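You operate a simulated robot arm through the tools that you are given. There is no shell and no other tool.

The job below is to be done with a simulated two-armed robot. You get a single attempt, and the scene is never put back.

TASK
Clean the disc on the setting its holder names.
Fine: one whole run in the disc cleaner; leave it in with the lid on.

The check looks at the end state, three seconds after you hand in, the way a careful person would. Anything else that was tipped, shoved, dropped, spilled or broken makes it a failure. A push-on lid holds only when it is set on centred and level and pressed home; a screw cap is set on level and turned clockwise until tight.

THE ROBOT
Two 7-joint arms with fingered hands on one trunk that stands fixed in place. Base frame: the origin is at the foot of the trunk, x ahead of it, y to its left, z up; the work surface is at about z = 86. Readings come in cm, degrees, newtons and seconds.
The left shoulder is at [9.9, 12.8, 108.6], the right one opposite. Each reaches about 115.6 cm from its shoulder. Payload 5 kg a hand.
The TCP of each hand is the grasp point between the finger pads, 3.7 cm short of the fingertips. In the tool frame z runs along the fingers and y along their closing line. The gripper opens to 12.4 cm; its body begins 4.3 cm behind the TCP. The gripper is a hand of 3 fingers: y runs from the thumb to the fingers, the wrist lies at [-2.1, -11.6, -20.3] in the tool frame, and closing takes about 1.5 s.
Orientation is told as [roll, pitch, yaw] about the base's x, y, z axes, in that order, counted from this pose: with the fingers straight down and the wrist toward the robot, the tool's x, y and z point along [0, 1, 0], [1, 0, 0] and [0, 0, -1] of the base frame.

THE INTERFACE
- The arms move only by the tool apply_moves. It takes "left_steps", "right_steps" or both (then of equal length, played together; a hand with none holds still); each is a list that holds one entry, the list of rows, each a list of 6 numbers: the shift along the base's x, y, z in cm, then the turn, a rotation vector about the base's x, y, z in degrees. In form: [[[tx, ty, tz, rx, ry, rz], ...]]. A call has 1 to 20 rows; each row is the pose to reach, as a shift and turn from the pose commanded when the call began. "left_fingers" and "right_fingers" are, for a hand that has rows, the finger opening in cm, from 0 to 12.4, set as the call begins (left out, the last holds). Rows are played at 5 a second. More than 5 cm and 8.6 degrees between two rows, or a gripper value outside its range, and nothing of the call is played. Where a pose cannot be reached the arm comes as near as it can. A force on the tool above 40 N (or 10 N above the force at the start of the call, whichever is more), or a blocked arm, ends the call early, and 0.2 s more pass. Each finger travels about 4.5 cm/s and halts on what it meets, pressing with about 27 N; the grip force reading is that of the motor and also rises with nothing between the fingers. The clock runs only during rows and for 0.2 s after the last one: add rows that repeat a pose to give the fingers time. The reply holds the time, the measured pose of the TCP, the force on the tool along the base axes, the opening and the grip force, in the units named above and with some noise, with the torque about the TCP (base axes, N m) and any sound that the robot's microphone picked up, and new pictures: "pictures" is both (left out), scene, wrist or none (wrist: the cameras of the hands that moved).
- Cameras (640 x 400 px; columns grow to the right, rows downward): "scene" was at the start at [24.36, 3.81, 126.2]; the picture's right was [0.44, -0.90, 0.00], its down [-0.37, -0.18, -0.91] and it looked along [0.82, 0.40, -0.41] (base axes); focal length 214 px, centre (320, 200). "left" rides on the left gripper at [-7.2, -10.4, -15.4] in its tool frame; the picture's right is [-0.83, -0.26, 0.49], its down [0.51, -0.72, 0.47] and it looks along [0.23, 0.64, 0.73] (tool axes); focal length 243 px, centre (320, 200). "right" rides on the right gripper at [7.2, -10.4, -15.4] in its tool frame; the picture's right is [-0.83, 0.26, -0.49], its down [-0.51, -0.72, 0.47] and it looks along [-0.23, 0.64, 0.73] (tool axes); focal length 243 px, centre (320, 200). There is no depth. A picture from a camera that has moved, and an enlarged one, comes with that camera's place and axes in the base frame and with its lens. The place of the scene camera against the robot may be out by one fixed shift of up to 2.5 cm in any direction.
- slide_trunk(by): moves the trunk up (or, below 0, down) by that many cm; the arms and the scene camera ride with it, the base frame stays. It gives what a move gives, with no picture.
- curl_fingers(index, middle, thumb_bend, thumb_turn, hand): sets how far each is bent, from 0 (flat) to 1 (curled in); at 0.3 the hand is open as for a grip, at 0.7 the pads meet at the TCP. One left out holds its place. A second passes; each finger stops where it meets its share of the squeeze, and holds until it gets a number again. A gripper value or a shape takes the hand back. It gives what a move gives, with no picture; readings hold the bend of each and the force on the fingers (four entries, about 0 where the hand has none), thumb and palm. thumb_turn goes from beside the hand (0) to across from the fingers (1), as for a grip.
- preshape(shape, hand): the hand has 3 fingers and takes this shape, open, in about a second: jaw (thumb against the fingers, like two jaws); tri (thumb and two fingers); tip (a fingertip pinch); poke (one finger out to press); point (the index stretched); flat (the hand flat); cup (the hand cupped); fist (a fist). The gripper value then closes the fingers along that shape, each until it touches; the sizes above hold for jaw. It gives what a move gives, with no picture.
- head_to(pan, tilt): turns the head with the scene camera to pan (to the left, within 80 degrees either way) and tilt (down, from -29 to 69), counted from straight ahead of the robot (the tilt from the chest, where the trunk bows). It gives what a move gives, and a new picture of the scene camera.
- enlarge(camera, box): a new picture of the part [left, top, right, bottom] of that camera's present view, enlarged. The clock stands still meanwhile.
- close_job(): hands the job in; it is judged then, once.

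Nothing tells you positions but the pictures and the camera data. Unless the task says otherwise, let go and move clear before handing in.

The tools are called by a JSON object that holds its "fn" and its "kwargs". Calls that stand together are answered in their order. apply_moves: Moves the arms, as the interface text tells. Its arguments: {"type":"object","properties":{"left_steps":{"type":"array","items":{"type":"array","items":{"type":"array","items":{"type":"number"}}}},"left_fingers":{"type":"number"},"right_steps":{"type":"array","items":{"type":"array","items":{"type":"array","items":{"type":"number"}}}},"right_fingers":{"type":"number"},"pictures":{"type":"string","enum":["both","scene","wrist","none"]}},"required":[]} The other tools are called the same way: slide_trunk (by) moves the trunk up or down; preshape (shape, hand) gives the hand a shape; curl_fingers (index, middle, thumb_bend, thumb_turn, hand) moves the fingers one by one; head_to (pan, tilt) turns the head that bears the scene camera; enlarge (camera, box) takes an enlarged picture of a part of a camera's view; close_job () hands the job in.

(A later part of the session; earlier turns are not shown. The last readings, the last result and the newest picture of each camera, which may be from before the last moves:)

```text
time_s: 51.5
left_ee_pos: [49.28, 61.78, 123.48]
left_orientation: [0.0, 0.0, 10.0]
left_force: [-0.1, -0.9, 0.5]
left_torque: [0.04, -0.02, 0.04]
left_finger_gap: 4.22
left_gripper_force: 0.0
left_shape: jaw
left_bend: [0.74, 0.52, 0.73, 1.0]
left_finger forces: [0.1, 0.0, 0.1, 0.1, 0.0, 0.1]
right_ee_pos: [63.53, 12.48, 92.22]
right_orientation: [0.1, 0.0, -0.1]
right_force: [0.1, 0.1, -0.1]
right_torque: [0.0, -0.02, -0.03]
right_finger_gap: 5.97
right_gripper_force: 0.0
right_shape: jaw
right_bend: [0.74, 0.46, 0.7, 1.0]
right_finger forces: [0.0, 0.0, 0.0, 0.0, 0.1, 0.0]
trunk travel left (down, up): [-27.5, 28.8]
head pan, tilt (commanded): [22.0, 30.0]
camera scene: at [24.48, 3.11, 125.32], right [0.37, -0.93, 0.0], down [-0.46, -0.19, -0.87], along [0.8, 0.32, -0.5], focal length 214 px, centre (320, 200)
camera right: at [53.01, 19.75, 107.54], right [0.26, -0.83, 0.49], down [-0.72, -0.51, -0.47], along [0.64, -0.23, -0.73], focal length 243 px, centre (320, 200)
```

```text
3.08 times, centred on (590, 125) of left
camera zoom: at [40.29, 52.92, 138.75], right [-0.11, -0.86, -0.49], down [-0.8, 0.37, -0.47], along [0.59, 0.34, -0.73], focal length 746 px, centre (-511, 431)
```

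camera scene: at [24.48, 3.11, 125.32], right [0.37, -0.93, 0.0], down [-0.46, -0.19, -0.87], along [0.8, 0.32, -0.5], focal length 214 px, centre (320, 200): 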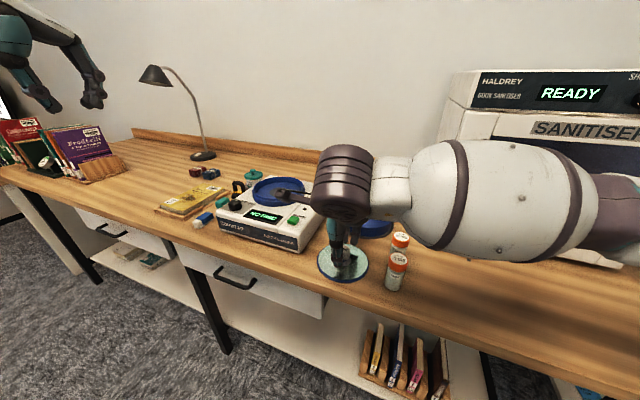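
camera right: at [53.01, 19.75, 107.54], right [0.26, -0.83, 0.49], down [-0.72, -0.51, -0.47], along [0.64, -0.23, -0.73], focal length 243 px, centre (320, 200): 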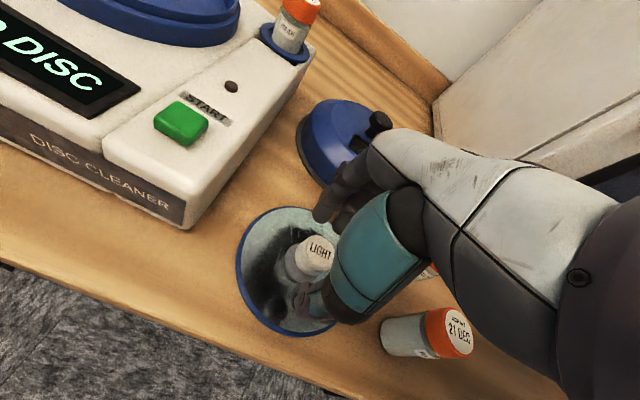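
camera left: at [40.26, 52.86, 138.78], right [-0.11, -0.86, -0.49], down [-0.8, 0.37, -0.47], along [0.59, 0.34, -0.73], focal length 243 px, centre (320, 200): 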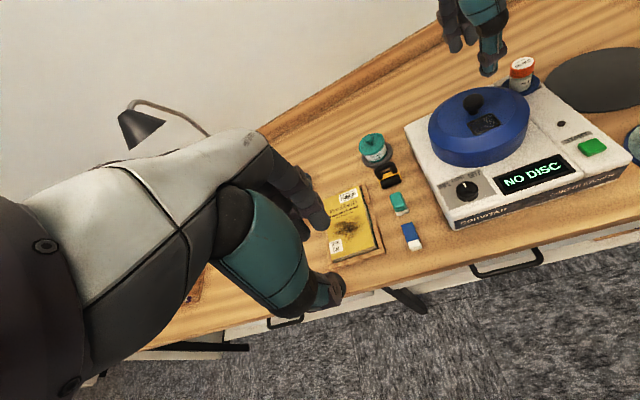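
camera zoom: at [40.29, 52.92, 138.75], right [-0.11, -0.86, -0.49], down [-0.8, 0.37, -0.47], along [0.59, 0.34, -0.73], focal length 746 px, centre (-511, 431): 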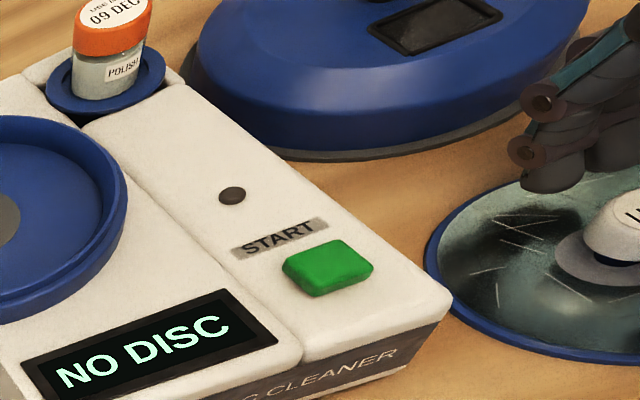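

The alignment matches the earlier lid grip. I'll lower 0.65 cm and close on the white knob.

{"fn": "apply_moves", "kwargs": {"right_steps": [[[0, 0.1, -0.35, 0, 0, 0], [0, 0.15, -0.65, 0, 0, 0], [0, 0.15, -0.65, 0, 0, 0]]], "pictures": "none"}}

{"fn": "apply_moves", "kwargs": {"right_steps": [[[0, 0, 0, 0, 0, 0], [0, 0, 0, 0, 0, 0], [0, 0, 0, 0, 0, 0], [0, 0, 0, 0, 0, 0], [0, 0, 0, 0, 0, 0], [0, 0, 0, 0, 0, 0]]], "right_fingers": 0.5, "pictures": "wrist"}}

{"fn": "enlarge", "kwargs": {"camera": "right", "box": [220, 150, 440, 330]}}

{"fn": "enlarge", "kwargs": {"camera": "scene", "box": [310, 210, 390, 290]}}

```text
time_s: 52.3
left_ee_pos: [49.33, 61.87, 123.56]
left_orientation: [0.1, 0.0, 10.1]
left_force: [0.0, 0.8, 0.5]
left_torque: [0.0, 0.02, 0.03]
left_finger_gap: 4.22
left_gripper_force: 0.1
left_shape: jaw
left_bend: [0.74, 0.52, 0.73, 1.0]
left_finger forces: [0.0, 0.0, 0.1, 0.0, 0.0, 0.1]
right_ee_pos: [63.56, 12.66, 91.57]
right_orientation: [0.0, -0.1, 0.1]
right_force: [1.0, 0.0, -0.2]
right_torque: [0.0, -0.01, 0.01]
right_finger_gap: 5.96
right_gripper_force: 0.0
right_shape: jaw
right_bend: [0.74, 0.46, 0.7, 1.0]
right_finger forces: [0.0, 0.1, 0.1, 0.0, 0.0, 0.0]
trunk travel left (down, up): [-27.5, 28.8]
head pan, tilt (commanded): [22.0, 30.0]
```

```text
time_s: 53.7
left_ee_pos: [49.22, 61.88, 123.56]
left_orientation: [-0.1, 0.0, 10.0]
left_force: [1.0, 0.1, 0.1]
left_torque: [0.0, 0.0, -0.02]
left_finger_gap: 4.18
left_gripper_force: 0.0
left_shape: jaw
left_bend: [0.74, 0.52, 0.73, 1.0]
left_finger forces: [0.1, 0.0, 0.1, 0.0, 0.1, 0.1]
right_ee_pos: [63.79, 12.82, 91.62]
right_orientation: [0.0, -0.1, 0.0]
right_force: [-0.4, -0.2, 1.4]
right_torque: [0.0, -0.03, 0.02]
right_finger_gap: 2.33
right_gripper_force: 27.4
right_shape: jaw
right_bend: [0.73, 0.6, 0.74, 1.0]
right_finger forces: [14.7, 8.1, 0.0, 0.0, 23.6, 0.1]
trunk travel left (down, up): [-27.5, 28.8]
head pan, tilt (commanded): [22.0, 30.0]
camera right: at [53.08, 19.93, 106.92], right [0.26, -0.83, 0.49], down [-0.72, -0.51, -0.47], along [0.64, -0.23, -0.73], focal length 243 px, centre (320, 200)
```

right: 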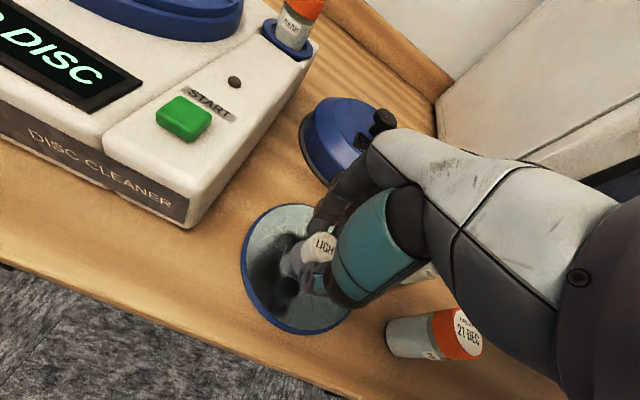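

```text
2.22 times, centred on (330, 240) of right
camera zoom: at [53.08, 19.93, 106.92], right [0.26, -0.83, 0.49], down [-0.72, -0.51, -0.47], along [0.64, -0.23, -0.73], focal length 539 px, centre (298, 111)
```

zoom: 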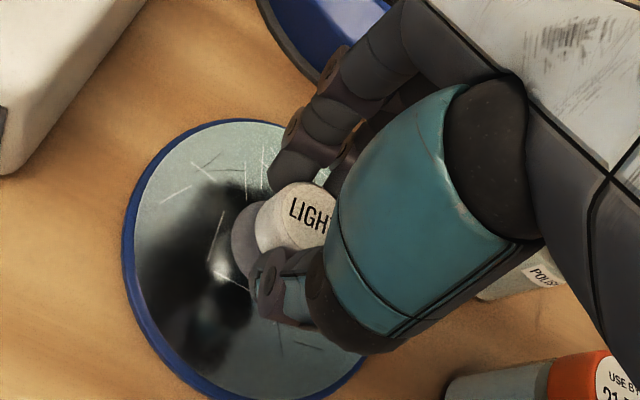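

```text
5.00 times, centred on (350, 250) of scene
camera zoom: at [24.48, 3.11, 125.32], right [0.37, -0.93, 0.0], down [-0.46, -0.19, -0.87], along [0.8, 0.32, -0.5], focal length 1072 px, centre (170, -50)
```

zoom: 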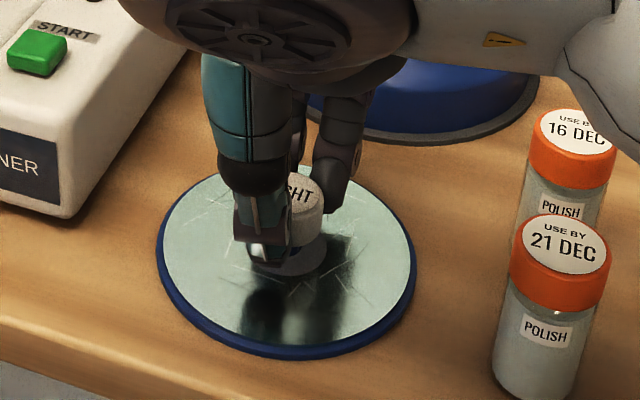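

The knob is gripped (24 N). I'll lift slowly to see what comes up with it.

{"fn": "apply_moves", "kwargs": {"right_steps": [[[0, 0, 0.4, 0, 0, 0], [0, 0, 0.9, 0, 0, 0], [0, 0, 1.5, 0, 0, 0], [0, 0, 2.5, 0, 0, 0], [0, 0, 3.5, 0, 0, 0], [0, 0, 3.5, 0, 0, 0]]], "pictures": "both"}}

{"fn": "enlarge", "kwargs": {"camera": "scene", "box": [300, 200, 400, 300]}}

{"fn": "enlarge", "kwargs": {"camera": "left", "box": [540, 60, 640, 190]}}

```text
time_s: 55.1
left_ee_pos: [49.32, 61.83, 123.51]
left_orientation: [0.1, 0.1, 10.0]
left_force: [0.4, 0.1, -0.1]
left_torque: [0.02, 0.0, 0.01]
left_finger_gap: 4.2
left_gripper_force: 0.0
left_shape: jaw
left_bend: [0.74, 0.52, 0.73, 1.0]
left_finger forces: [0.0, 0.0, 0.1, 0.1, 0.0, 0.0]
right_ee_pos: [63.62, 12.57, 95.15]
right_orientation: [0.1, -0.1, 0.1]
right_force: [-0.8, -0.4, -1.0]
right_torque: [-0.02, 0.0, 0.0]
right_finger_gap: 2.32
right_gripper_force: 27.0
right_shape: jaw
right_bend: [0.73, 0.6, 0.74, 1.0]
right_finger forces: [14.8, 8.2, 0.1, 0.0, 23.6, 0.1]
trunk travel left (down, up): [-27.5, 28.8]
head pan, tilt (commanded): [22.0, 30.0]
camera scene: at [24.5, 3.11, 125.32], right [0.37, -0.93, 0.0], down [-0.46, -0.19, -0.87], along [0.8, 0.32, -0.5], focal length 214 px, centre (320, 200)
camera right: at [53.08, 19.85, 110.45], right [0.26, -0.83, 0.49], down [-0.72, -0.51, -0.47], along [0.64, -0.23, -0.73], focal length 243 px, centre (320, 200)
```

scene: 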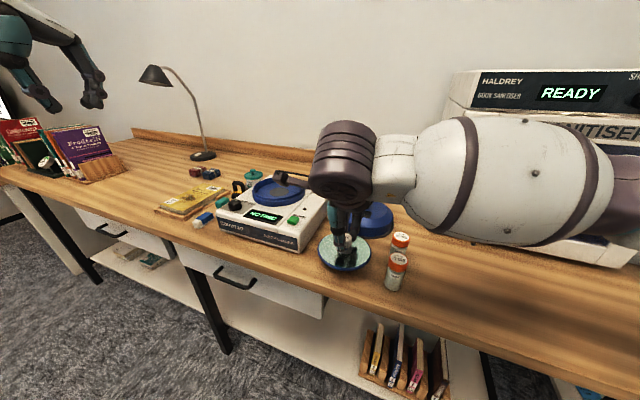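
right: 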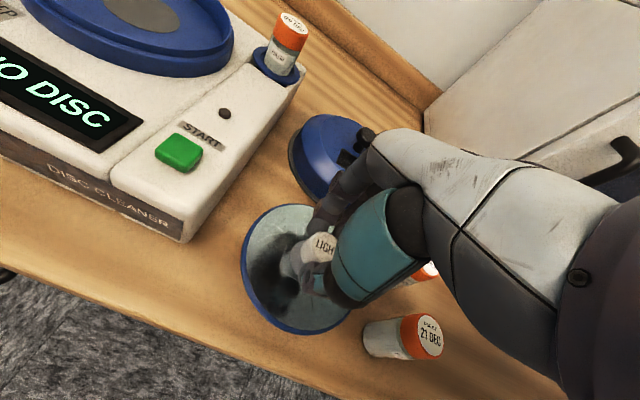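

```text
4.00 times, centred on (350, 250) of scene
camera zoom: at [24.5, 3.11, 125.32], right [0.37, -0.93, 0.0], down [-0.46, -0.19, -0.87], along [0.8, 0.32, -0.5], focal length 858 px, centre (200, 0)
```

zoom: 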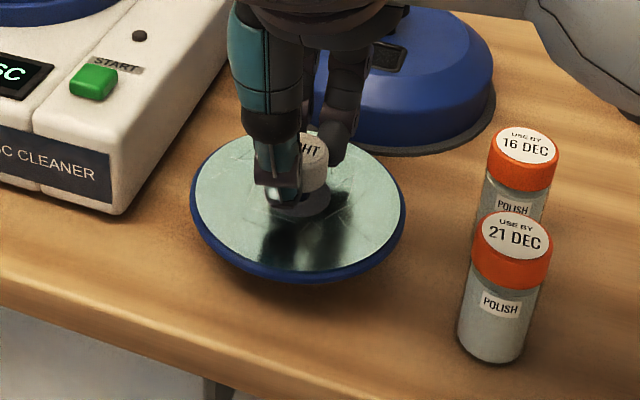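

```text
3.08 times, centred on (590, 125) of left
camera zoom: at [40.31, 52.91, 138.74], right [-0.11, -0.86, -0.49], down [-0.8, 0.37, -0.47], along [0.59, 0.34, -0.73], focal length 746 px, centre (-511, 431)
```

zoom: 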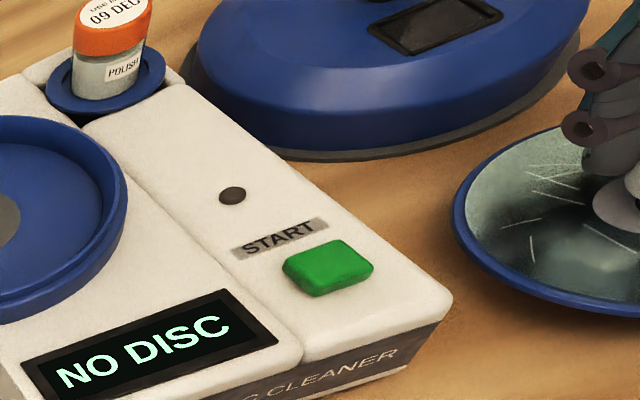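

The whole holder (plate, disc and knob) lifts as one piece and level. I'll carry it up and over to above the bowl at about (76.2, 37.9) and check the centring.

{"fn": "apply_moves", "kwargs": {"right_steps": [[[0, 0, 3, 0, 0, 0], [0, 0, 6.5, 0, 0, 0], [0, 0, 10, 0, 0, 0], [0.5, 1, 13, 0, 0, 0], [2, 4, 14.8, 0, 0, 0], [4, 8, 14.8, 0, 0, 0], [6, 12, 14.8, 0, 0, 0], [8, 16, 14.8, 0, 0, 0], [10, 20, 14.8, 0, 0, 0], [11.5, 23.5, 14.8, 0, 0, 0], [12.55, 25.3, 14.8, 0, 0, 0], [12.55, 25.3, 12, 0, 0, 0], [12.55, 25.3, 10.8, 0, 0, 0], [12.55, 25.3, 10.8, 0, 0, 0]]], "pictures": "both"}}

{"fn": "enlarge", "kwargs": {"camera": "scene", "box": [220, 120, 340, 230]}}

{"fn": "enlarge", "kwargs": {"camera": "left", "box": [400, 50, 560, 200]}}

{"fn": "enlarge", "kwargs": {"camera": "right", "box": [180, 150, 400, 390]}}

```text
time_s: 58.1
left_ee_pos: [49.26, 61.82, 123.46]
left_orientation: [0.0, 0.0, 10.0]
left_force: [0.5, 0.4, -0.4]
left_torque: [0.01, -0.03, 0.01]
left_finger_gap: 4.21
left_gripper_force: 0.0
left_shape: jaw
left_bend: [0.74, 0.52, 0.73, 1.0]
left_finger forces: [0.1, 0.0, 0.0, 0.0, 0.0, 0.0]
right_ee_pos: [76.12, 37.96, 106.05]
right_orientation: [0.0, 0.0, 0.0]
right_force: [0.0, 0.2, -0.6]
right_torque: [0.02, 0.01, -0.02]
right_finger_gap: 2.33
right_gripper_force: 26.5
right_shape: jaw
right_bend: [0.73, 0.6, 0.74, 1.0]
right_finger forces: [15.1, 8.7, 0.0, 0.1, 23.5, 0.0]
trunk travel left (down, up): [-27.5, 28.8]
head pan, tilt (commanded): [22.0, 30.0]
camera scene: at [24.48, 3.1, 125.32], right [0.37, -0.93, 0.0], down [-0.46, -0.19, -0.87], along [0.8, 0.32, -0.5], focal length 214 px, centre (320, 200)
camera right: at [65.69, 45.09, 121.23], right [0.26, -0.83, 0.49], down [-0.72, -0.51, -0.47], along [0.64, -0.23, -0.73], focal length 243 px, centre (320, 200)
```

scene: 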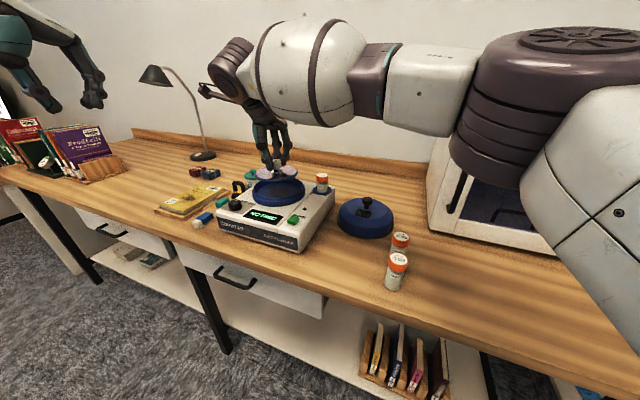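
right: 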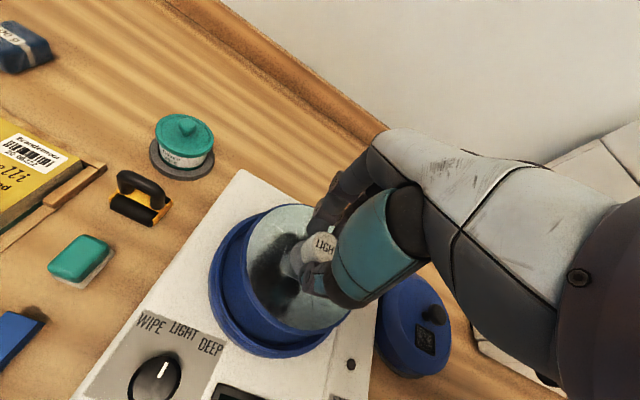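

```text
3.64 times, centred on (280, 175) of scene
camera zoom: at [24.48, 3.1, 125.32], right [0.37, -0.93, 0.0], down [-0.46, -0.19, -0.87], along [0.8, 0.32, -0.5], focal length 780 px, centre (466, 291)
```

zoom: 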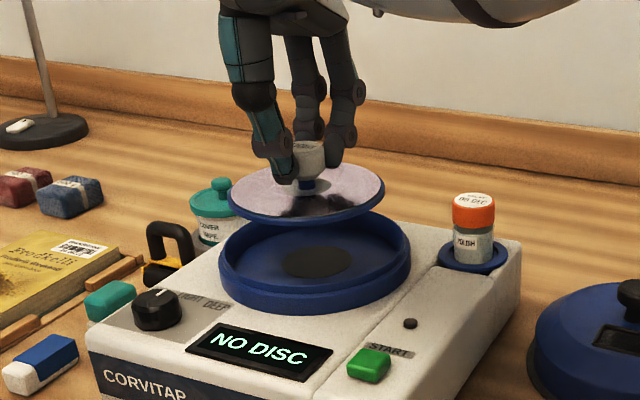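

```text
2.67 times, centred on (480, 125) of left
camera zoom: at [40.28, 52.9, 138.76], right [-0.11, -0.86, -0.49], down [-0.8, 0.37, -0.47], along [0.59, 0.34, -0.73], focal length 647 px, centre (-107, 400)
```

zoom: 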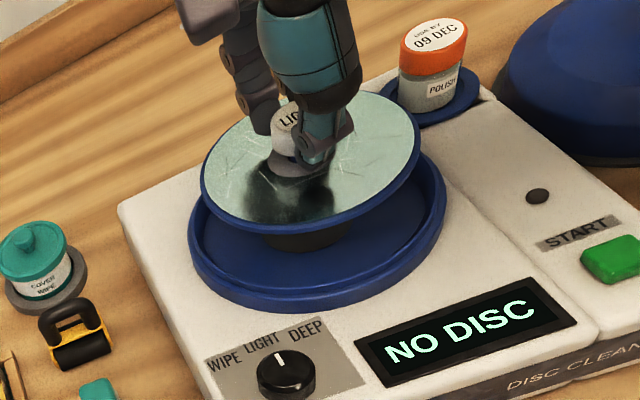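

```text
1.67 times, centred on (290, 270) of right
camera zoom: at [65.69, 45.09, 121.23], right [0.26, -0.83, 0.49], down [-0.72, -0.51, -0.47], along [0.64, -0.23, -0.73], focal length 404 px, centre (370, 83)
```

zoom: 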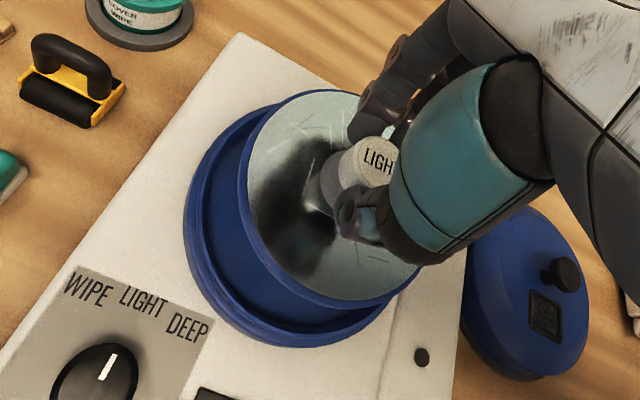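

The disc is centred over the bowl to within about 0.2 cm. I'll lower it slowly into the bowl.

{"fn": "apply_moves", "kwargs": {"right_steps": [[[-0.05, 0.1, -1, 0, 0, 0], [-0.05, 0.1, -2, 0, 0, 0], [-0.05, 0.1, -3, 0, 0, 0], [-0.05, 0.1, -3.6, 0, 0, 0], [-0.05, 0.1, -3.6, 0, 0, 0]]], "pictures": "both"}}

{"fn": "enlarge", "kwargs": {"camera": "scene", "box": [220, 120, 340, 230]}}

{"fn": "enlarge", "kwargs": {"camera": "left", "box": [400, 50, 560, 200]}}

{"fn": "enlarge", "kwargs": {"camera": "right", "box": [180, 150, 400, 390]}}

```text
time_s: 59.3
left_ee_pos: [49.34, 61.83, 123.54]
left_orientation: [0.1, 0.1, 10.0]
left_force: [0.4, -0.3, -0.6]
left_torque: [-0.01, 0.01, 0.04]
left_finger_gap: 4.18
left_gripper_force: 0.1
left_shape: jaw
left_bend: [0.74, 0.52, 0.73, 1.0]
left_finger forces: [0.1, 0.0, 0.0, 0.0, 0.0, 0.0]
right_ee_pos: [76.14, 37.92, 102.38]
right_orientation: [0.1, -0.1, 0.1]
right_force: [0.3, 0.1, 0.0]
right_torque: [-0.01, -0.02, 0.01]
right_finger_gap: 2.34
right_gripper_force: 27.0
right_shape: jaw
right_bend: [0.73, 0.6, 0.74, 1.0]
right_finger forces: [15.1, 8.5, 0.1, 0.1, 23.7, 0.0]
trunk travel left (down, up): [-27.5, 28.8]
head pan, tilt (commanded): [22.0, 30.0]
camera scene: at [24.48, 3.11, 125.32], right [0.37, -0.93, 0.0], down [-0.46, -0.19, -0.87], along [0.8, 0.32, -0.5], focal length 214 px, centre (320, 200)
camera right: at [65.56, 45.14, 117.67], right [0.26, -0.83, 0.49], down [-0.72, -0.51, -0.47], along [0.64, -0.23, -0.73], focal length 243 px, centre (320, 200)
```

scene: 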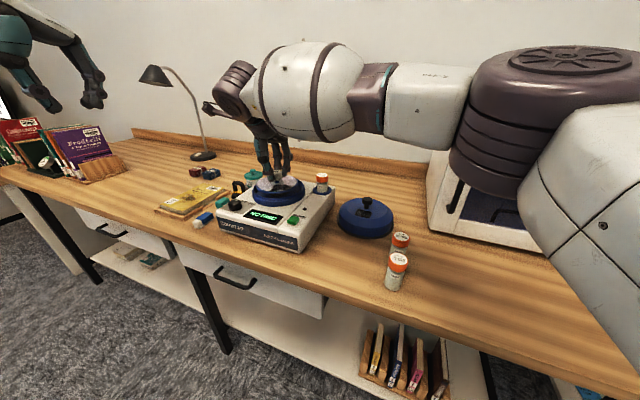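
right: 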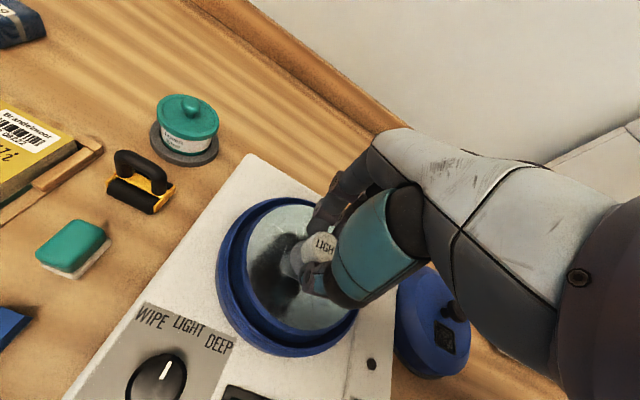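

```text
3.64 times, centred on (280, 175) of scene
camera zoom: at [24.48, 3.11, 125.32], right [0.37, -0.93, 0.0], down [-0.46, -0.19, -0.87], along [0.8, 0.32, -0.5], focal length 780 px, centre (466, 291)
```

zoom: 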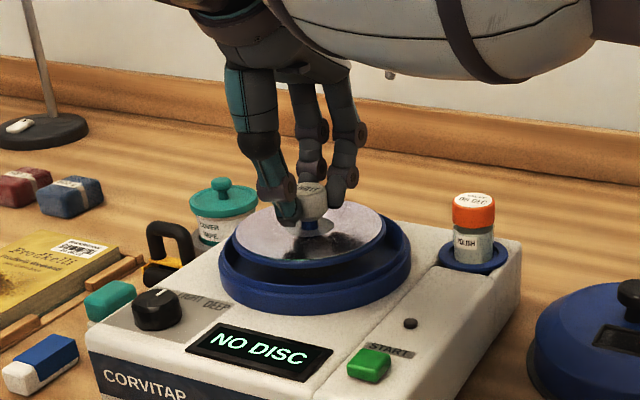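

```text
2.67 times, centred on (480, 125) of left
camera zoom: at [40.29, 52.91, 138.75], right [-0.11, -0.86, -0.49], down [-0.8, 0.37, -0.47], along [0.59, 0.34, -0.73], focal length 647 px, centre (-107, 400)
```

zoom: 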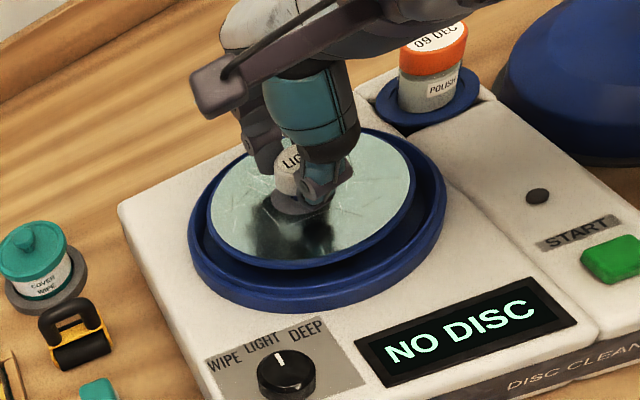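

```text
1.67 times, centred on (290, 270) of right
camera zoom: at [65.56, 45.14, 117.67], right [0.26, -0.83, 0.49], down [-0.72, -0.51, -0.47], along [0.64, -0.23, -0.73], focal length 404 px, centre (370, 83)
```

zoom: 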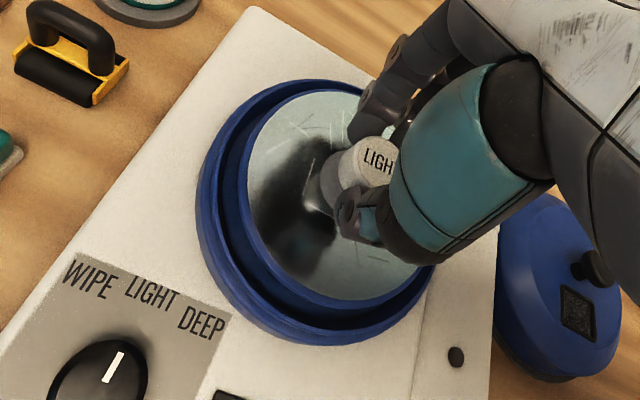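

It still looks centred. I'll keep lowering in small steps and watch for contact.

{"fn": "apply_moves", "kwargs": {"right_steps": [[[0, -0.1, -0.5, 0, 0, 0], [0, -0.1, -1.0, 0, 0, 0], [0, -0.1, -1.4, 0, 0, 0], [0, -0.1, -1.4, 0, 0, 0]]], "pictures": "wrist"}}

{"fn": "enlarge", "kwargs": {"camera": "scene", "box": [240, 150, 320, 220]}}

{"fn": "enlarge", "kwargs": {"camera": "left", "box": [420, 80, 520, 180]}}

{"fn": "enlarge", "kwargs": {"camera": "right", "box": [180, 150, 400, 390]}}

```text
time_s: 60.3
left_ee_pos: [49.35, 61.85, 123.52]
left_orientation: [-0.1, 0.1, 10.1]
left_force: [-0.2, -0.2, -0.4]
left_torque: [0.02, 0.0, 0.01]
left_finger_gap: 4.18
left_gripper_force: 0.0
left_shape: jaw
left_bend: [0.74, 0.52, 0.73, 1.0]
left_finger forces: [0.1, 0.0, 0.0, 0.0, 0.0, 0.0]
right_ee_pos: [76.04, 37.81, 100.96]
right_orientation: [0.0, -0.1, 0.0]
right_force: [0.7, 0.3, -1.1]
right_torque: [0.0, 0.0, 0.01]
right_finger_gap: 2.32
right_gripper_force: 26.8
right_shape: jaw
right_bend: [0.73, 0.6, 0.74, 1.0]
right_finger forces: [15.2, 8.6, 0.0, 0.0, 23.6, 0.1]
trunk travel left (down, up): [-27.5, 28.8]
head pan, tilt (commanded): [22.0, 30.0]
camera right: at [65.51, 45.08, 116.2], right [0.26, -0.83, 0.49], down [-0.72, -0.51, -0.47], along [0.64, -0.23, -0.73], focal length 243 px, centre (320, 200)
```

right: 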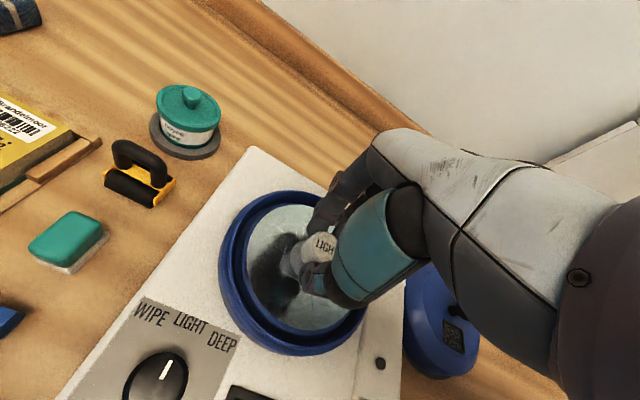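

```text
5.71 times, centred on (280, 185) of scene
camera zoom: at [24.49, 3.11, 125.32], right [0.37, -0.93, 0.0], down [-0.46, -0.19, -0.87], along [0.8, 0.32, -0.5], focal length 1226 px, centre (549, 286)
```

zoom: 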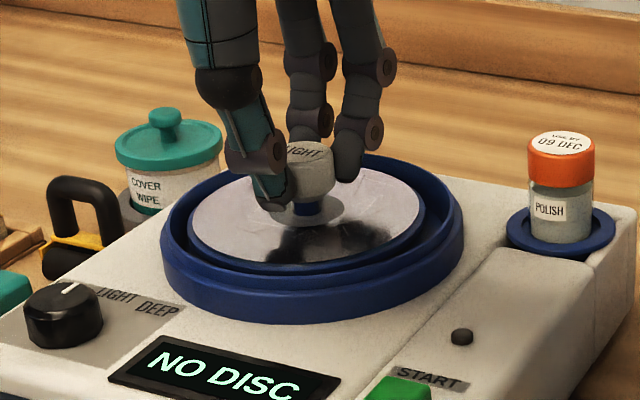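

```text
4.00 times, centred on (470, 130) of left
camera zoom: at [40.3, 52.91, 138.75], right [-0.11, -0.86, -0.49], down [-0.8, 0.37, -0.47], along [0.59, 0.34, -0.73], focal length 970 px, centre (-280, 480)
```

zoom: 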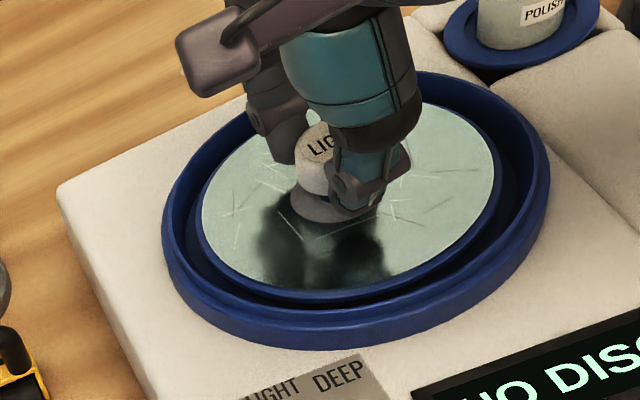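

```text
1.67 times, centred on (290, 270) of right
camera zoom: at [65.51, 45.08, 116.2], right [0.26, -0.83, 0.49], down [-0.72, -0.51, -0.47], along [0.64, -0.23, -0.73], focal length 404 px, centre (370, 83)
```

zoom: 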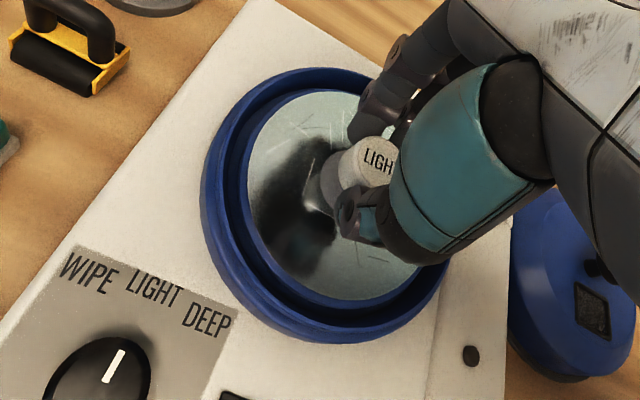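

{"fn": "apply_moves", "kwargs": {"right_steps": [[[0.05, -0.1, -0.2, 0, 0, 0], [0.05, -0.1, -0.4, 0, 0, 0], [0.05, -0.1, -0.4, 0, 0, 0]]], "pictures": "none"}}

{"fn": "apply_moves", "kwargs": {"right_steps": [[[0, 0, -0.15, 0, 0, 0], [0, 0, -0.3, 0, 0, 0], [0, 0, -0.3, 0, 0, 0]]], "pictures": "none"}}

{"fn": "enlarge", "kwargs": {"camera": "scene", "box": [240, 150, 320, 220]}}

{"fn": "enlarge", "kwargs": {"camera": "left", "box": [420, 80, 520, 180]}}

```text
time_s: 61.1
left_ee_pos: [49.25, 61.79, 123.53]
left_orientation: [0.0, 0.1, 10.0]
left_force: [0.4, -0.9, 0.2]
left_torque: [-0.04, -0.03, -0.01]
left_finger_gap: 4.18
left_gripper_force: 0.0
left_shape: jaw
left_bend: [0.74, 0.52, 0.73, 1.0]
left_finger forces: [0.1, 0.1, 0.1, 0.0, 0.0, 0.0]
right_ee_pos: [76.15, 37.71, 100.53]
right_orientation: [-0.1, -0.1, -0.1]
right_force: [-1.0, 0.1, -0.6]
right_torque: [0.02, 0.03, 0.03]
right_finger_gap: 2.32
right_gripper_force: 27.1
right_shape: jaw
right_bend: [0.73, 0.6, 0.74, 1.0]
right_finger forces: [15.1, 8.5, 0.0, 0.0, 23.7, 0.0]
trunk travel left (down, up): [-27.5, 28.8]
head pan, tilt (commanded): [22.0, 30.0]
```

```text
time_s: 61.9
left_ee_pos: [49.18, 61.76, 123.53]
left_orientation: [0.0, -0.1, 10.0]
left_force: [0.5, 0.6, 0.7]
left_torque: [-0.02, 0.01, 0.01]
left_finger_gap: 4.21
left_gripper_force: 0.0
left_shape: jaw
left_bend: [0.74, 0.52, 0.73, 1.0]
left_finger forces: [0.0, 0.0, 0.1, 0.0, 0.0, 0.0]
right_ee_pos: [76.1, 37.79, 100.35]
right_orientation: [0.0, -0.1, 0.0]
right_force: [0.0, -0.1, -1.1]
right_torque: [0.01, -0.05, -0.04]
right_finger_gap: 2.35
right_gripper_force: 26.4
right_shape: jaw
right_bend: [0.73, 0.6, 0.74, 1.0]
right_finger forces: [15.1, 8.6, 0.0, 0.0, 23.5, 0.1]
trunk travel left (down, up): [-27.5, 28.8]
head pan, tilt (commanded): [22.0, 30.0]
```

```text
5.71 times, centred on (280, 185) of scene
camera zoom: at [24.49, 3.11, 125.32], right [0.37, -0.93, 0.0], down [-0.46, -0.19, -0.87], along [0.8, 0.32, -0.5], focal length 1226 px, centre (549, 286)
```

zoom: 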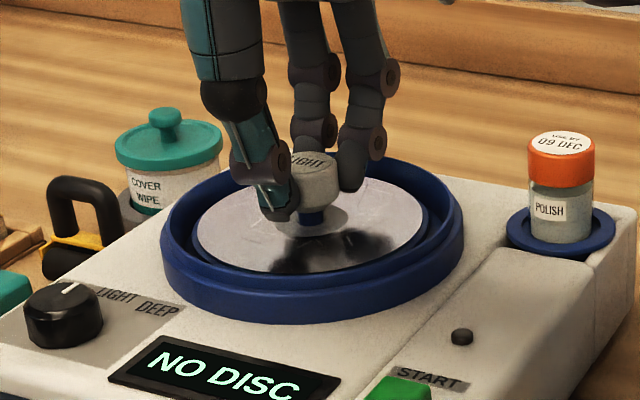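

```text
4.00 times, centred on (470, 130) of left
camera zoom: at [40.3, 52.92, 138.75], right [-0.11, -0.86, -0.49], down [-0.8, 0.37, -0.47], along [0.59, 0.34, -0.73], focal length 970 px, centre (-280, 480)
```

zoom: 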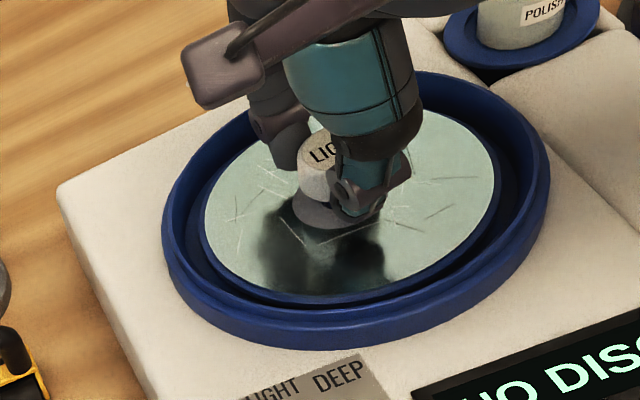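

{"fn": "apply_moves", "kwargs": {"right_steps": [[[0, -0.05, -0.15, 0, 0, 0], [0, -0.05, -0.3, 0, 0, 0], [0, -0.05, -0.3, 0, 0, 0]]], "pictures": "none"}}

{"fn": "apply_moves", "kwargs": {"right_steps": [[[0, 0, -0.15, 0, 0, 0], [0, 0, -0.3, 0, 0, 0], [0, 0, -0.3, 0, 0, 0]]], "pictures": "none"}}

{"fn": "enlarge", "kwargs": {"camera": "scene", "box": [240, 150, 320, 220]}}

```text
time_s: 62.7
left_ee_pos: [49.3, 61.84, 123.48]
left_orientation: [0.0, 0.0, 10.1]
left_force: [-0.3, -0.5, -0.3]
left_torque: [0.01, -0.01, -0.04]
left_finger_gap: 4.21
left_gripper_force: 0.1
left_shape: jaw
left_bend: [0.74, 0.52, 0.73, 1.0]
left_finger forces: [0.0, 0.0, 0.1, 0.1, 0.0, 0.1]
right_ee_pos: [76.01, 37.79, 99.97]
right_orientation: [0.0, -0.1, 0.0]
right_force: [-0.2, -0.9, -0.6]
right_torque: [0.0, -0.04, -0.02]
right_finger_gap: 2.32
right_gripper_force: 26.8
right_shape: jaw
right_bend: [0.73, 0.6, 0.74, 1.0]
right_finger forces: [15.1, 8.7, 0.1, 0.0, 23.6, 0.0]
trunk travel left (down, up): [-27.5, 28.8]
head pan, tilt (commanded): [22.0, 30.0]
```

```text
time_s: 63.5
left_ee_pos: [49.33, 61.71, 123.54]
left_orientation: [0.0, 0.0, 9.9]
left_force: [0.2, 0.1, 0.3]
left_torque: [0.02, 0.01, 0.01]
left_finger_gap: 4.18
left_gripper_force: 0.0
left_shape: jaw
left_bend: [0.74, 0.52, 0.73, 1.0]
left_finger forces: [0.0, 0.0, 0.1, 0.0, 0.0, 0.0]
right_ee_pos: [76.14, 37.82, 99.71]
right_orientation: [0.0, 0.0, 0.0]
right_force: [-0.1, 0.4, -0.8]
right_torque: [-0.02, 0.04, -0.02]
right_finger_gap: 2.34
right_gripper_force: 26.7
right_shape: jaw
right_bend: [0.73, 0.6, 0.74, 1.0]
right_finger forces: [15.2, 8.6, 0.0, 0.1, 23.5, 0.1]
trunk travel left (down, up): [-27.5, 28.8]
head pan, tilt (commanded): [22.0, 30.0]
```

```text
5.71 times, centred on (280, 185) of scene
camera zoom: at [24.49, 3.11, 125.32], right [0.37, -0.93, 0.0], down [-0.46, -0.19, -0.87], along [0.8, 0.32, -0.5], focal length 1226 px, centre (549, 286)
```

zoom: 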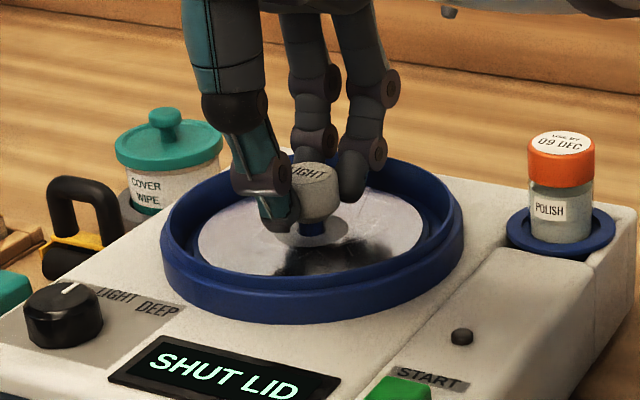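

The display now says "SHUT LID", so the disc is detected. I'll lower the last bit until contact.

{"fn": "apply_moves", "kwargs": {"right_steps": [[[0, 0, -0.1, 0, 0, 0], [0, 0, -0.25, 0, 0, 0], [0, 0, -0.25, 0, 0, 0]]], "pictures": "none"}}

{"fn": "apply_moves", "kwargs": {"right_steps": [[[0, 0, -0.1, 0, 0, 0], [0, 0, -0.25, 0, 0, 0], [0, 0, -0.25, 0, 0, 0]]], "pictures": "none"}}

{"fn": "enlarge", "kwargs": {"camera": "scene", "box": [240, 150, 320, 220]}}

{"fn": "enlarge", "kwargs": {"camera": "left", "box": [420, 80, 520, 180]}}

```text
time_s: 64.3
left_ee_pos: [49.2, 61.78, 123.43]
left_orientation: [0.1, 0.0, 10.0]
left_force: [0.2, -0.3, 0.4]
left_torque: [-0.03, -0.01, -0.03]
left_finger_gap: 4.21
left_gripper_force: 0.1
left_shape: jaw
left_bend: [0.74, 0.52, 0.73, 1.0]
left_finger forces: [0.0, 0.0, 0.1, 0.1, 0.0, 0.0]
right_ee_pos: [76.12, 37.78, 99.51]
right_orientation: [0.2, -0.1, 0.2]
right_force: [-0.2, 0.5, 6.5]
right_torque: [0.02, -0.05, 0.01]
right_finger_gap: 2.36
right_gripper_force: 27.4
right_shape: jaw
right_bend: [0.73, 0.6, 0.74, 1.0]
right_finger forces: [16.1, 9.0, 0.1, 0.0, 25.0, 0.0]
trunk travel left (down, up): [-27.5, 28.8]
head pan, tilt (commanded): [22.0, 30.0]
```

```text
time_s: 65.1
left_ee_pos: [49.05, 61.68, 123.61]
left_orientation: [-0.1, -0.1, 10.0]
left_force: [-0.3, -0.4, 0.1]
left_torque: [0.0, -0.02, 0.03]
left_finger_gap: 4.19
left_gripper_force: 0.2
left_shape: jaw
left_bend: [0.74, 0.52, 0.73, 1.0]
left_finger forces: [0.1, 0.0, 0.0, 0.1, 0.0, 0.0]
right_ee_pos: [76.08, 37.66, 99.61]
right_orientation: [0.0, -0.3, 0.0]
right_force: [2.5, 5.8, 21.3]
right_torque: [0.15, -0.12, 0.03]
right_finger_gap: 2.42
right_gripper_force: 27.3
right_shape: jaw
right_bend: [0.73, 0.6, 0.74, 1.0]
right_finger forces: [20.6, 10.1, 0.0, 0.0, 28.1, 0.1]
trunk travel left (down, up): [-27.5, 28.8]
head pan, tilt (commanded): [22.0, 30.0]
```

```text
5.71 times, centred on (280, 185) of scene
camera zoom: at [24.28, 3.06, 125.38], right [0.37, -0.93, 0.0], down [-0.46, -0.19, -0.87], along [0.8, 0.32, -0.5], focal length 1226 px, centre (549, 286)
```

zoom: 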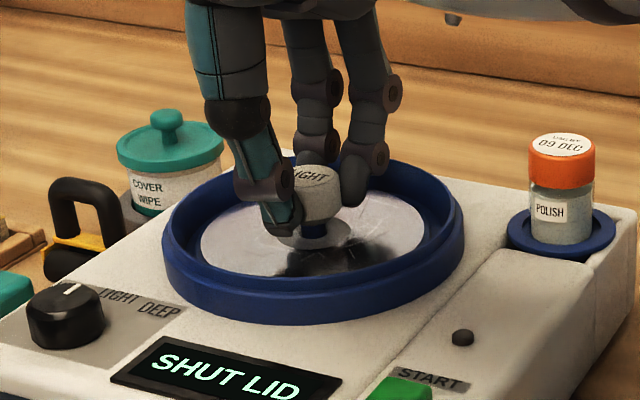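

```text
4.00 times, centred on (470, 130) of left
camera zoom: at [40.06, 52.86, 138.85], right [-0.11, -0.86, -0.49], down [-0.8, 0.37, -0.47], along [0.59, 0.34, -0.73], focal length 970 px, centre (-280, 480)
```

zoom: 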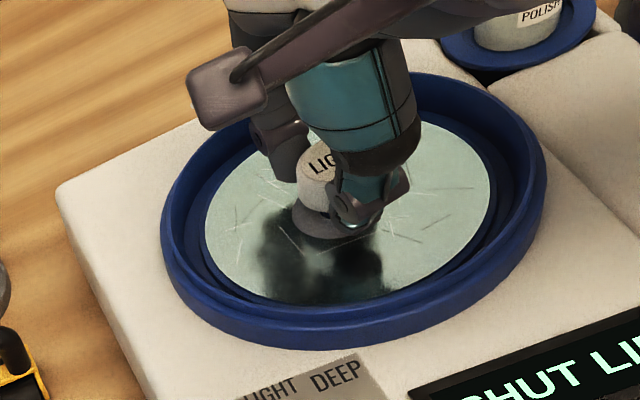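

Contact was made at z≈99.5 and the disc is seated and level. I'll relieve the pressure, release, and rise straight up.

{"fn": "apply_moves", "kwargs": {"right_steps": [[[0, 0, 0.3, 0, 0, 0], [0, 0, 0.3, 0, 0, 0]]], "pictures": "none"}}

{"fn": "apply_moves", "kwargs": {"right_steps": [[[0, 0, 0, 0, 0, 0], [0, 0, 0, 0, 0, 0], [0, 0, 0, 0, 0, 0], [0, 0, 0, 0, 0, 0], [0, 0, 0.6, 0, 0, 0], [0, 0, 2, 0, 0, 0], [0, 0, 5, 0, 0, 0], [0, 0, 9, 0, 0, 0], [0, 0, 13, 0, 0, 0], [0, 0, 13, 0, 0, 0]]], "right_fingers": 6, "pictures": "both"}}

{"fn": "enlarge", "kwargs": {"camera": "scene", "box": [240, 150, 320, 220]}}

{"fn": "enlarge", "kwargs": {"camera": "left", "box": [400, 50, 560, 200]}}

{"fn": "enlarge", "kwargs": {"camera": "right", "box": [180, 150, 400, 390]}}

```text
time_s: 65.7
left_ee_pos: [49.22, 61.74, 123.48]
left_orientation: [0.0, 0.1, 10.0]
left_force: [0.3, 0.2, -0.3]
left_torque: [-0.02, -0.02, 0.02]
left_finger_gap: 4.21
left_gripper_force: 0.0
left_shape: jaw
left_bend: [0.74, 0.52, 0.73, 1.0]
left_finger forces: [0.1, 0.0, 0.0, 0.0, 0.0, 0.0]
right_ee_pos: [76.24, 37.76, 99.55]
right_orientation: [0.0, -0.1, 0.1]
right_force: [2.2, 3.1, 11.6]
right_torque: [0.07, -0.1, 0.01]
right_finger_gap: 2.4
right_gripper_force: 27.0
right_shape: jaw
right_bend: [0.73, 0.6, 0.74, 1.0]
right_finger forces: [18.8, 10.1, 0.0, 0.0, 27.1, 0.0]
trunk travel left (down, up): [-27.5, 28.8]
head pan, tilt (commanded): [22.0, 30.0]
```

```text
time_s: 67.9
left_ee_pos: [49.33, 61.76, 123.53]
left_orientation: [0.0, 0.0, 9.9]
left_force: [0.1, -0.2, -0.6]
left_torque: [-0.01, 0.03, 0.0]
left_finger_gap: 4.21
left_gripper_force: 0.0
left_shape: jaw
left_bend: [0.74, 0.52, 0.73, 1.0]
left_finger forces: [0.0, 0.1, 0.0, 0.1, 0.1, 0.0]
right_ee_pos: [76.33, 37.81, 112.61]
right_orientation: [0.0, -0.1, -0.1]
right_force: [0.5, 0.5, 1.0]
right_torque: [-0.03, 0.02, -0.01]
right_finger_gap: 5.95
right_gripper_force: 0.1
right_shape: jaw
right_bend: [0.74, 0.46, 0.7, 1.0]
right_finger forces: [0.0, 0.1, 0.0, 0.0, 0.0, 0.1]
trunk travel left (down, up): [-27.5, 28.8]
head pan, tilt (commanded): [22.0, 30.0]
camera scene: at [24.56, 3.11, 125.3], right [0.37, -0.93, 0.0], down [-0.46, -0.19, -0.87], along [0.8, 0.32, -0.5], focal length 214 px, centre (320, 200)
camera right: at [65.78, 45.02, 127.86], right [0.26, -0.83, 0.49], down [-0.72, -0.51, -0.47], along [0.64, -0.23, -0.73], focal length 243 px, centre (320, 200)
```

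scene: 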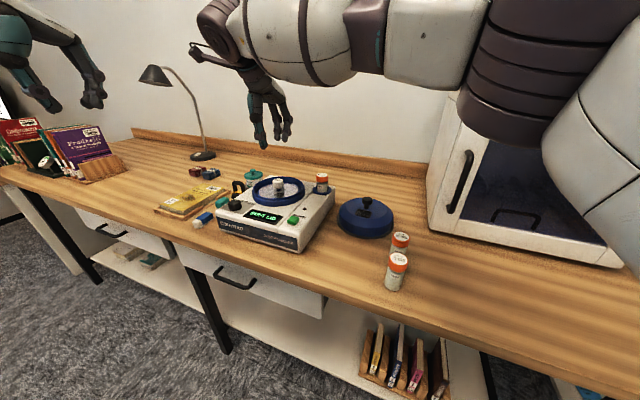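
right: 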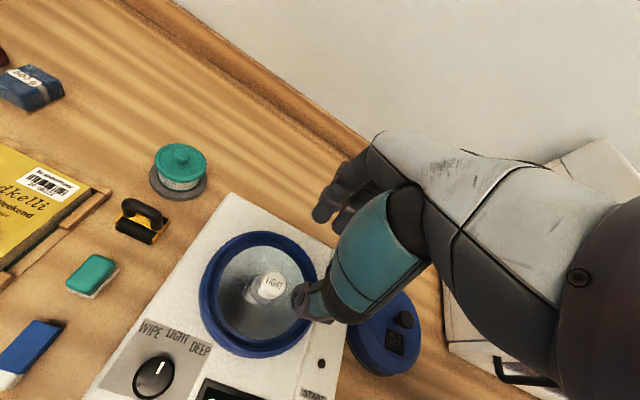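

```text
5.71 times, centred on (280, 185) of scene
camera zoom: at [24.56, 3.11, 125.3], right [0.37, -0.93, 0.0], down [-0.46, -0.19, -0.87], along [0.8, 0.32, -0.5], focal length 1226 px, centre (549, 286)
```

zoom: 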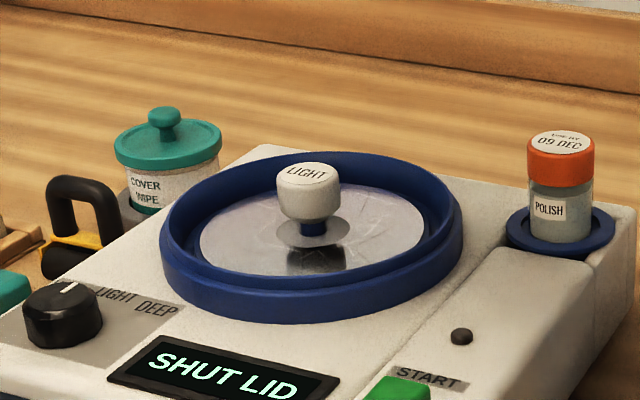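

```text
2.67 times, centred on (480, 125) of left
camera zoom: at [40.38, 52.91, 138.72], right [-0.11, -0.86, -0.49], down [-0.8, 0.37, -0.47], along [0.59, 0.34, -0.73], focal length 647 px, centre (-107, 400)
```

zoom: 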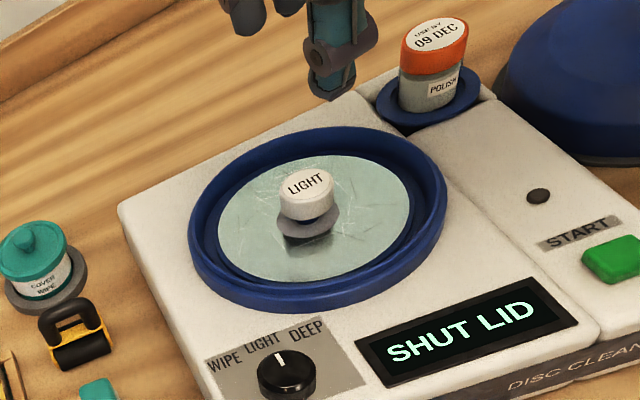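

```text
1.67 times, centred on (290, 270) of right
camera zoom: at [65.78, 45.02, 127.86], right [0.26, -0.83, 0.49], down [-0.72, -0.51, -0.47], along [0.64, -0.23, -0.73], focal length 404 px, centre (370, 83)
```

zoom: 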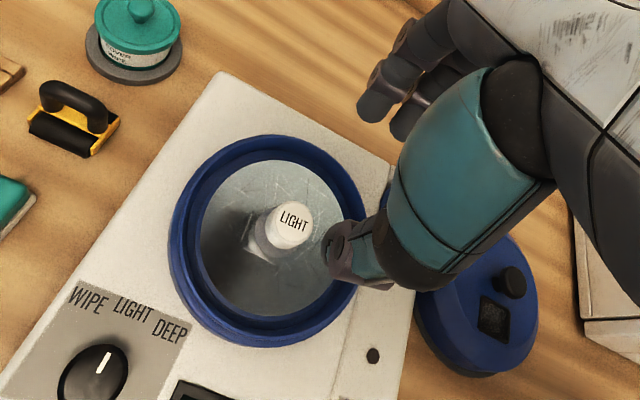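

The disc is seated and centred. Next I'll fetch the lid from the mat, starting by moving above it.

{"fn": "apply_moves", "kwargs": {"right_steps": [[[0.5, -3, 0, 0, 0, 0], [1.5, -7, 0, 0, 0, 0], [2.5, -11, 0, 0, 0, 0], [3.3, -15, 0, 0, 0, 0], [4.2, -19, 0, 0, 0, 0], [5.1, -23, 0, 0, 0, 0], [5.9, -26.35, -1.5, 0, 0, 0], [5.9, -26.35, -5, 0, 0, 0], [5.9, -26.35, -9, 0, 0, 0], [5.9, -26.35, -12, 0, 0, 0], [5.9, -26.35, -14, 0, 0, 0], [5.9, -26.35, -14, 0, 0, 0]]], "right_fingers": 6, "pictures": "both"}}

{"fn": "enlarge", "kwargs": {"camera": "right", "box": [220, 150, 440, 330]}}

{"fn": "enlarge", "kwargs": {"camera": "scene", "box": [320, 140, 420, 250]}}

```text
time_s: 70.5
left_ee_pos: [49.22, 61.8, 123.59]
left_orientation: [-0.1, 0.0, 10.0]
left_force: [-0.2, -0.4, -0.1]
left_torque: [0.0, -0.02, -0.01]
left_finger_gap: 4.19
left_gripper_force: 0.0
left_shape: jaw
left_bend: [0.74, 0.52, 0.73, 1.0]
left_finger forces: [0.0, 0.0, 0.1, 0.0, 0.0, 0.0]
right_ee_pos: [81.98, 11.29, 98.63]
right_orientation: [0.0, 0.0, 0.0]
right_force: [-0.3, -0.8, -0.2]
right_torque: [0.05, -0.01, -0.02]
right_finger_gap: 5.97
right_gripper_force: 0.2
right_shape: jaw
right_bend: [0.74, 0.46, 0.7, 1.0]
right_finger forces: [0.0, 0.0, 0.1, 0.1, 0.1, 0.0]
trunk travel left (down, up): [-27.5, 28.8]
head pan, tilt (commanded): [22.0, 30.0]
camera scene: at [24.45, 3.09, 125.33], right [0.37, -0.93, 0.0], down [-0.46, -0.19, -0.87], along [0.8, 0.32, -0.5], focal length 214 px, centre (320, 200)
camera right: at [71.44, 18.59, 113.89], right [0.26, -0.83, 0.49], down [-0.72, -0.51, -0.47], along [0.64, -0.23, -0.73], focal length 243 px, centre (320, 200)
```

scene: 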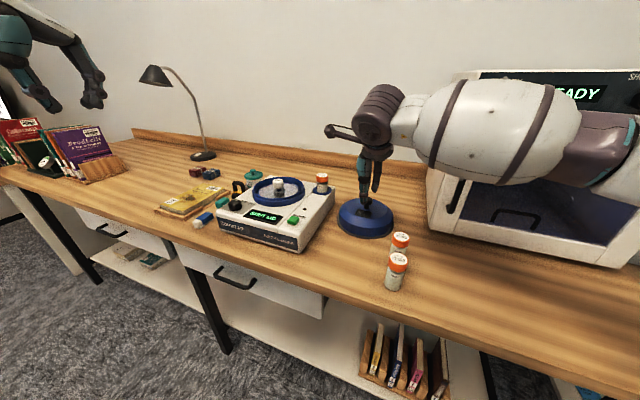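
right: 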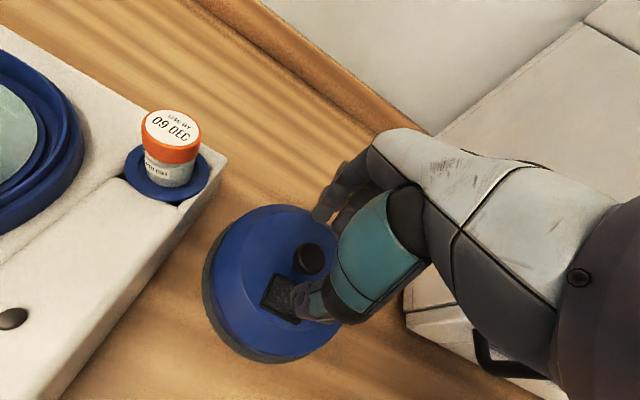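

```text
2.22 times, centred on (330, 240) of right
camera zoom: at [71.44, 18.59, 113.89], right [0.26, -0.83, 0.49], down [-0.72, -0.51, -0.47], along [0.64, -0.23, -0.73], focal length 539 px, centre (298, 111)
```

zoom: 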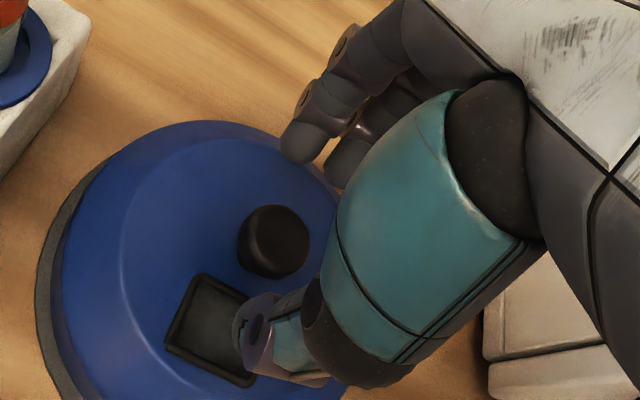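

```text
3.64 times, centred on (370, 195) of scene
camera zoom: at [24.45, 3.09, 125.33], right [0.37, -0.93, 0.0], down [-0.46, -0.19, -0.87], along [0.8, 0.32, -0.5], focal length 780 px, centre (138, 218)
```

zoom: 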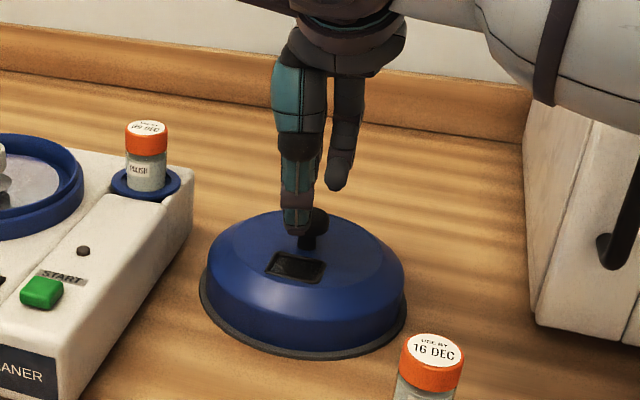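

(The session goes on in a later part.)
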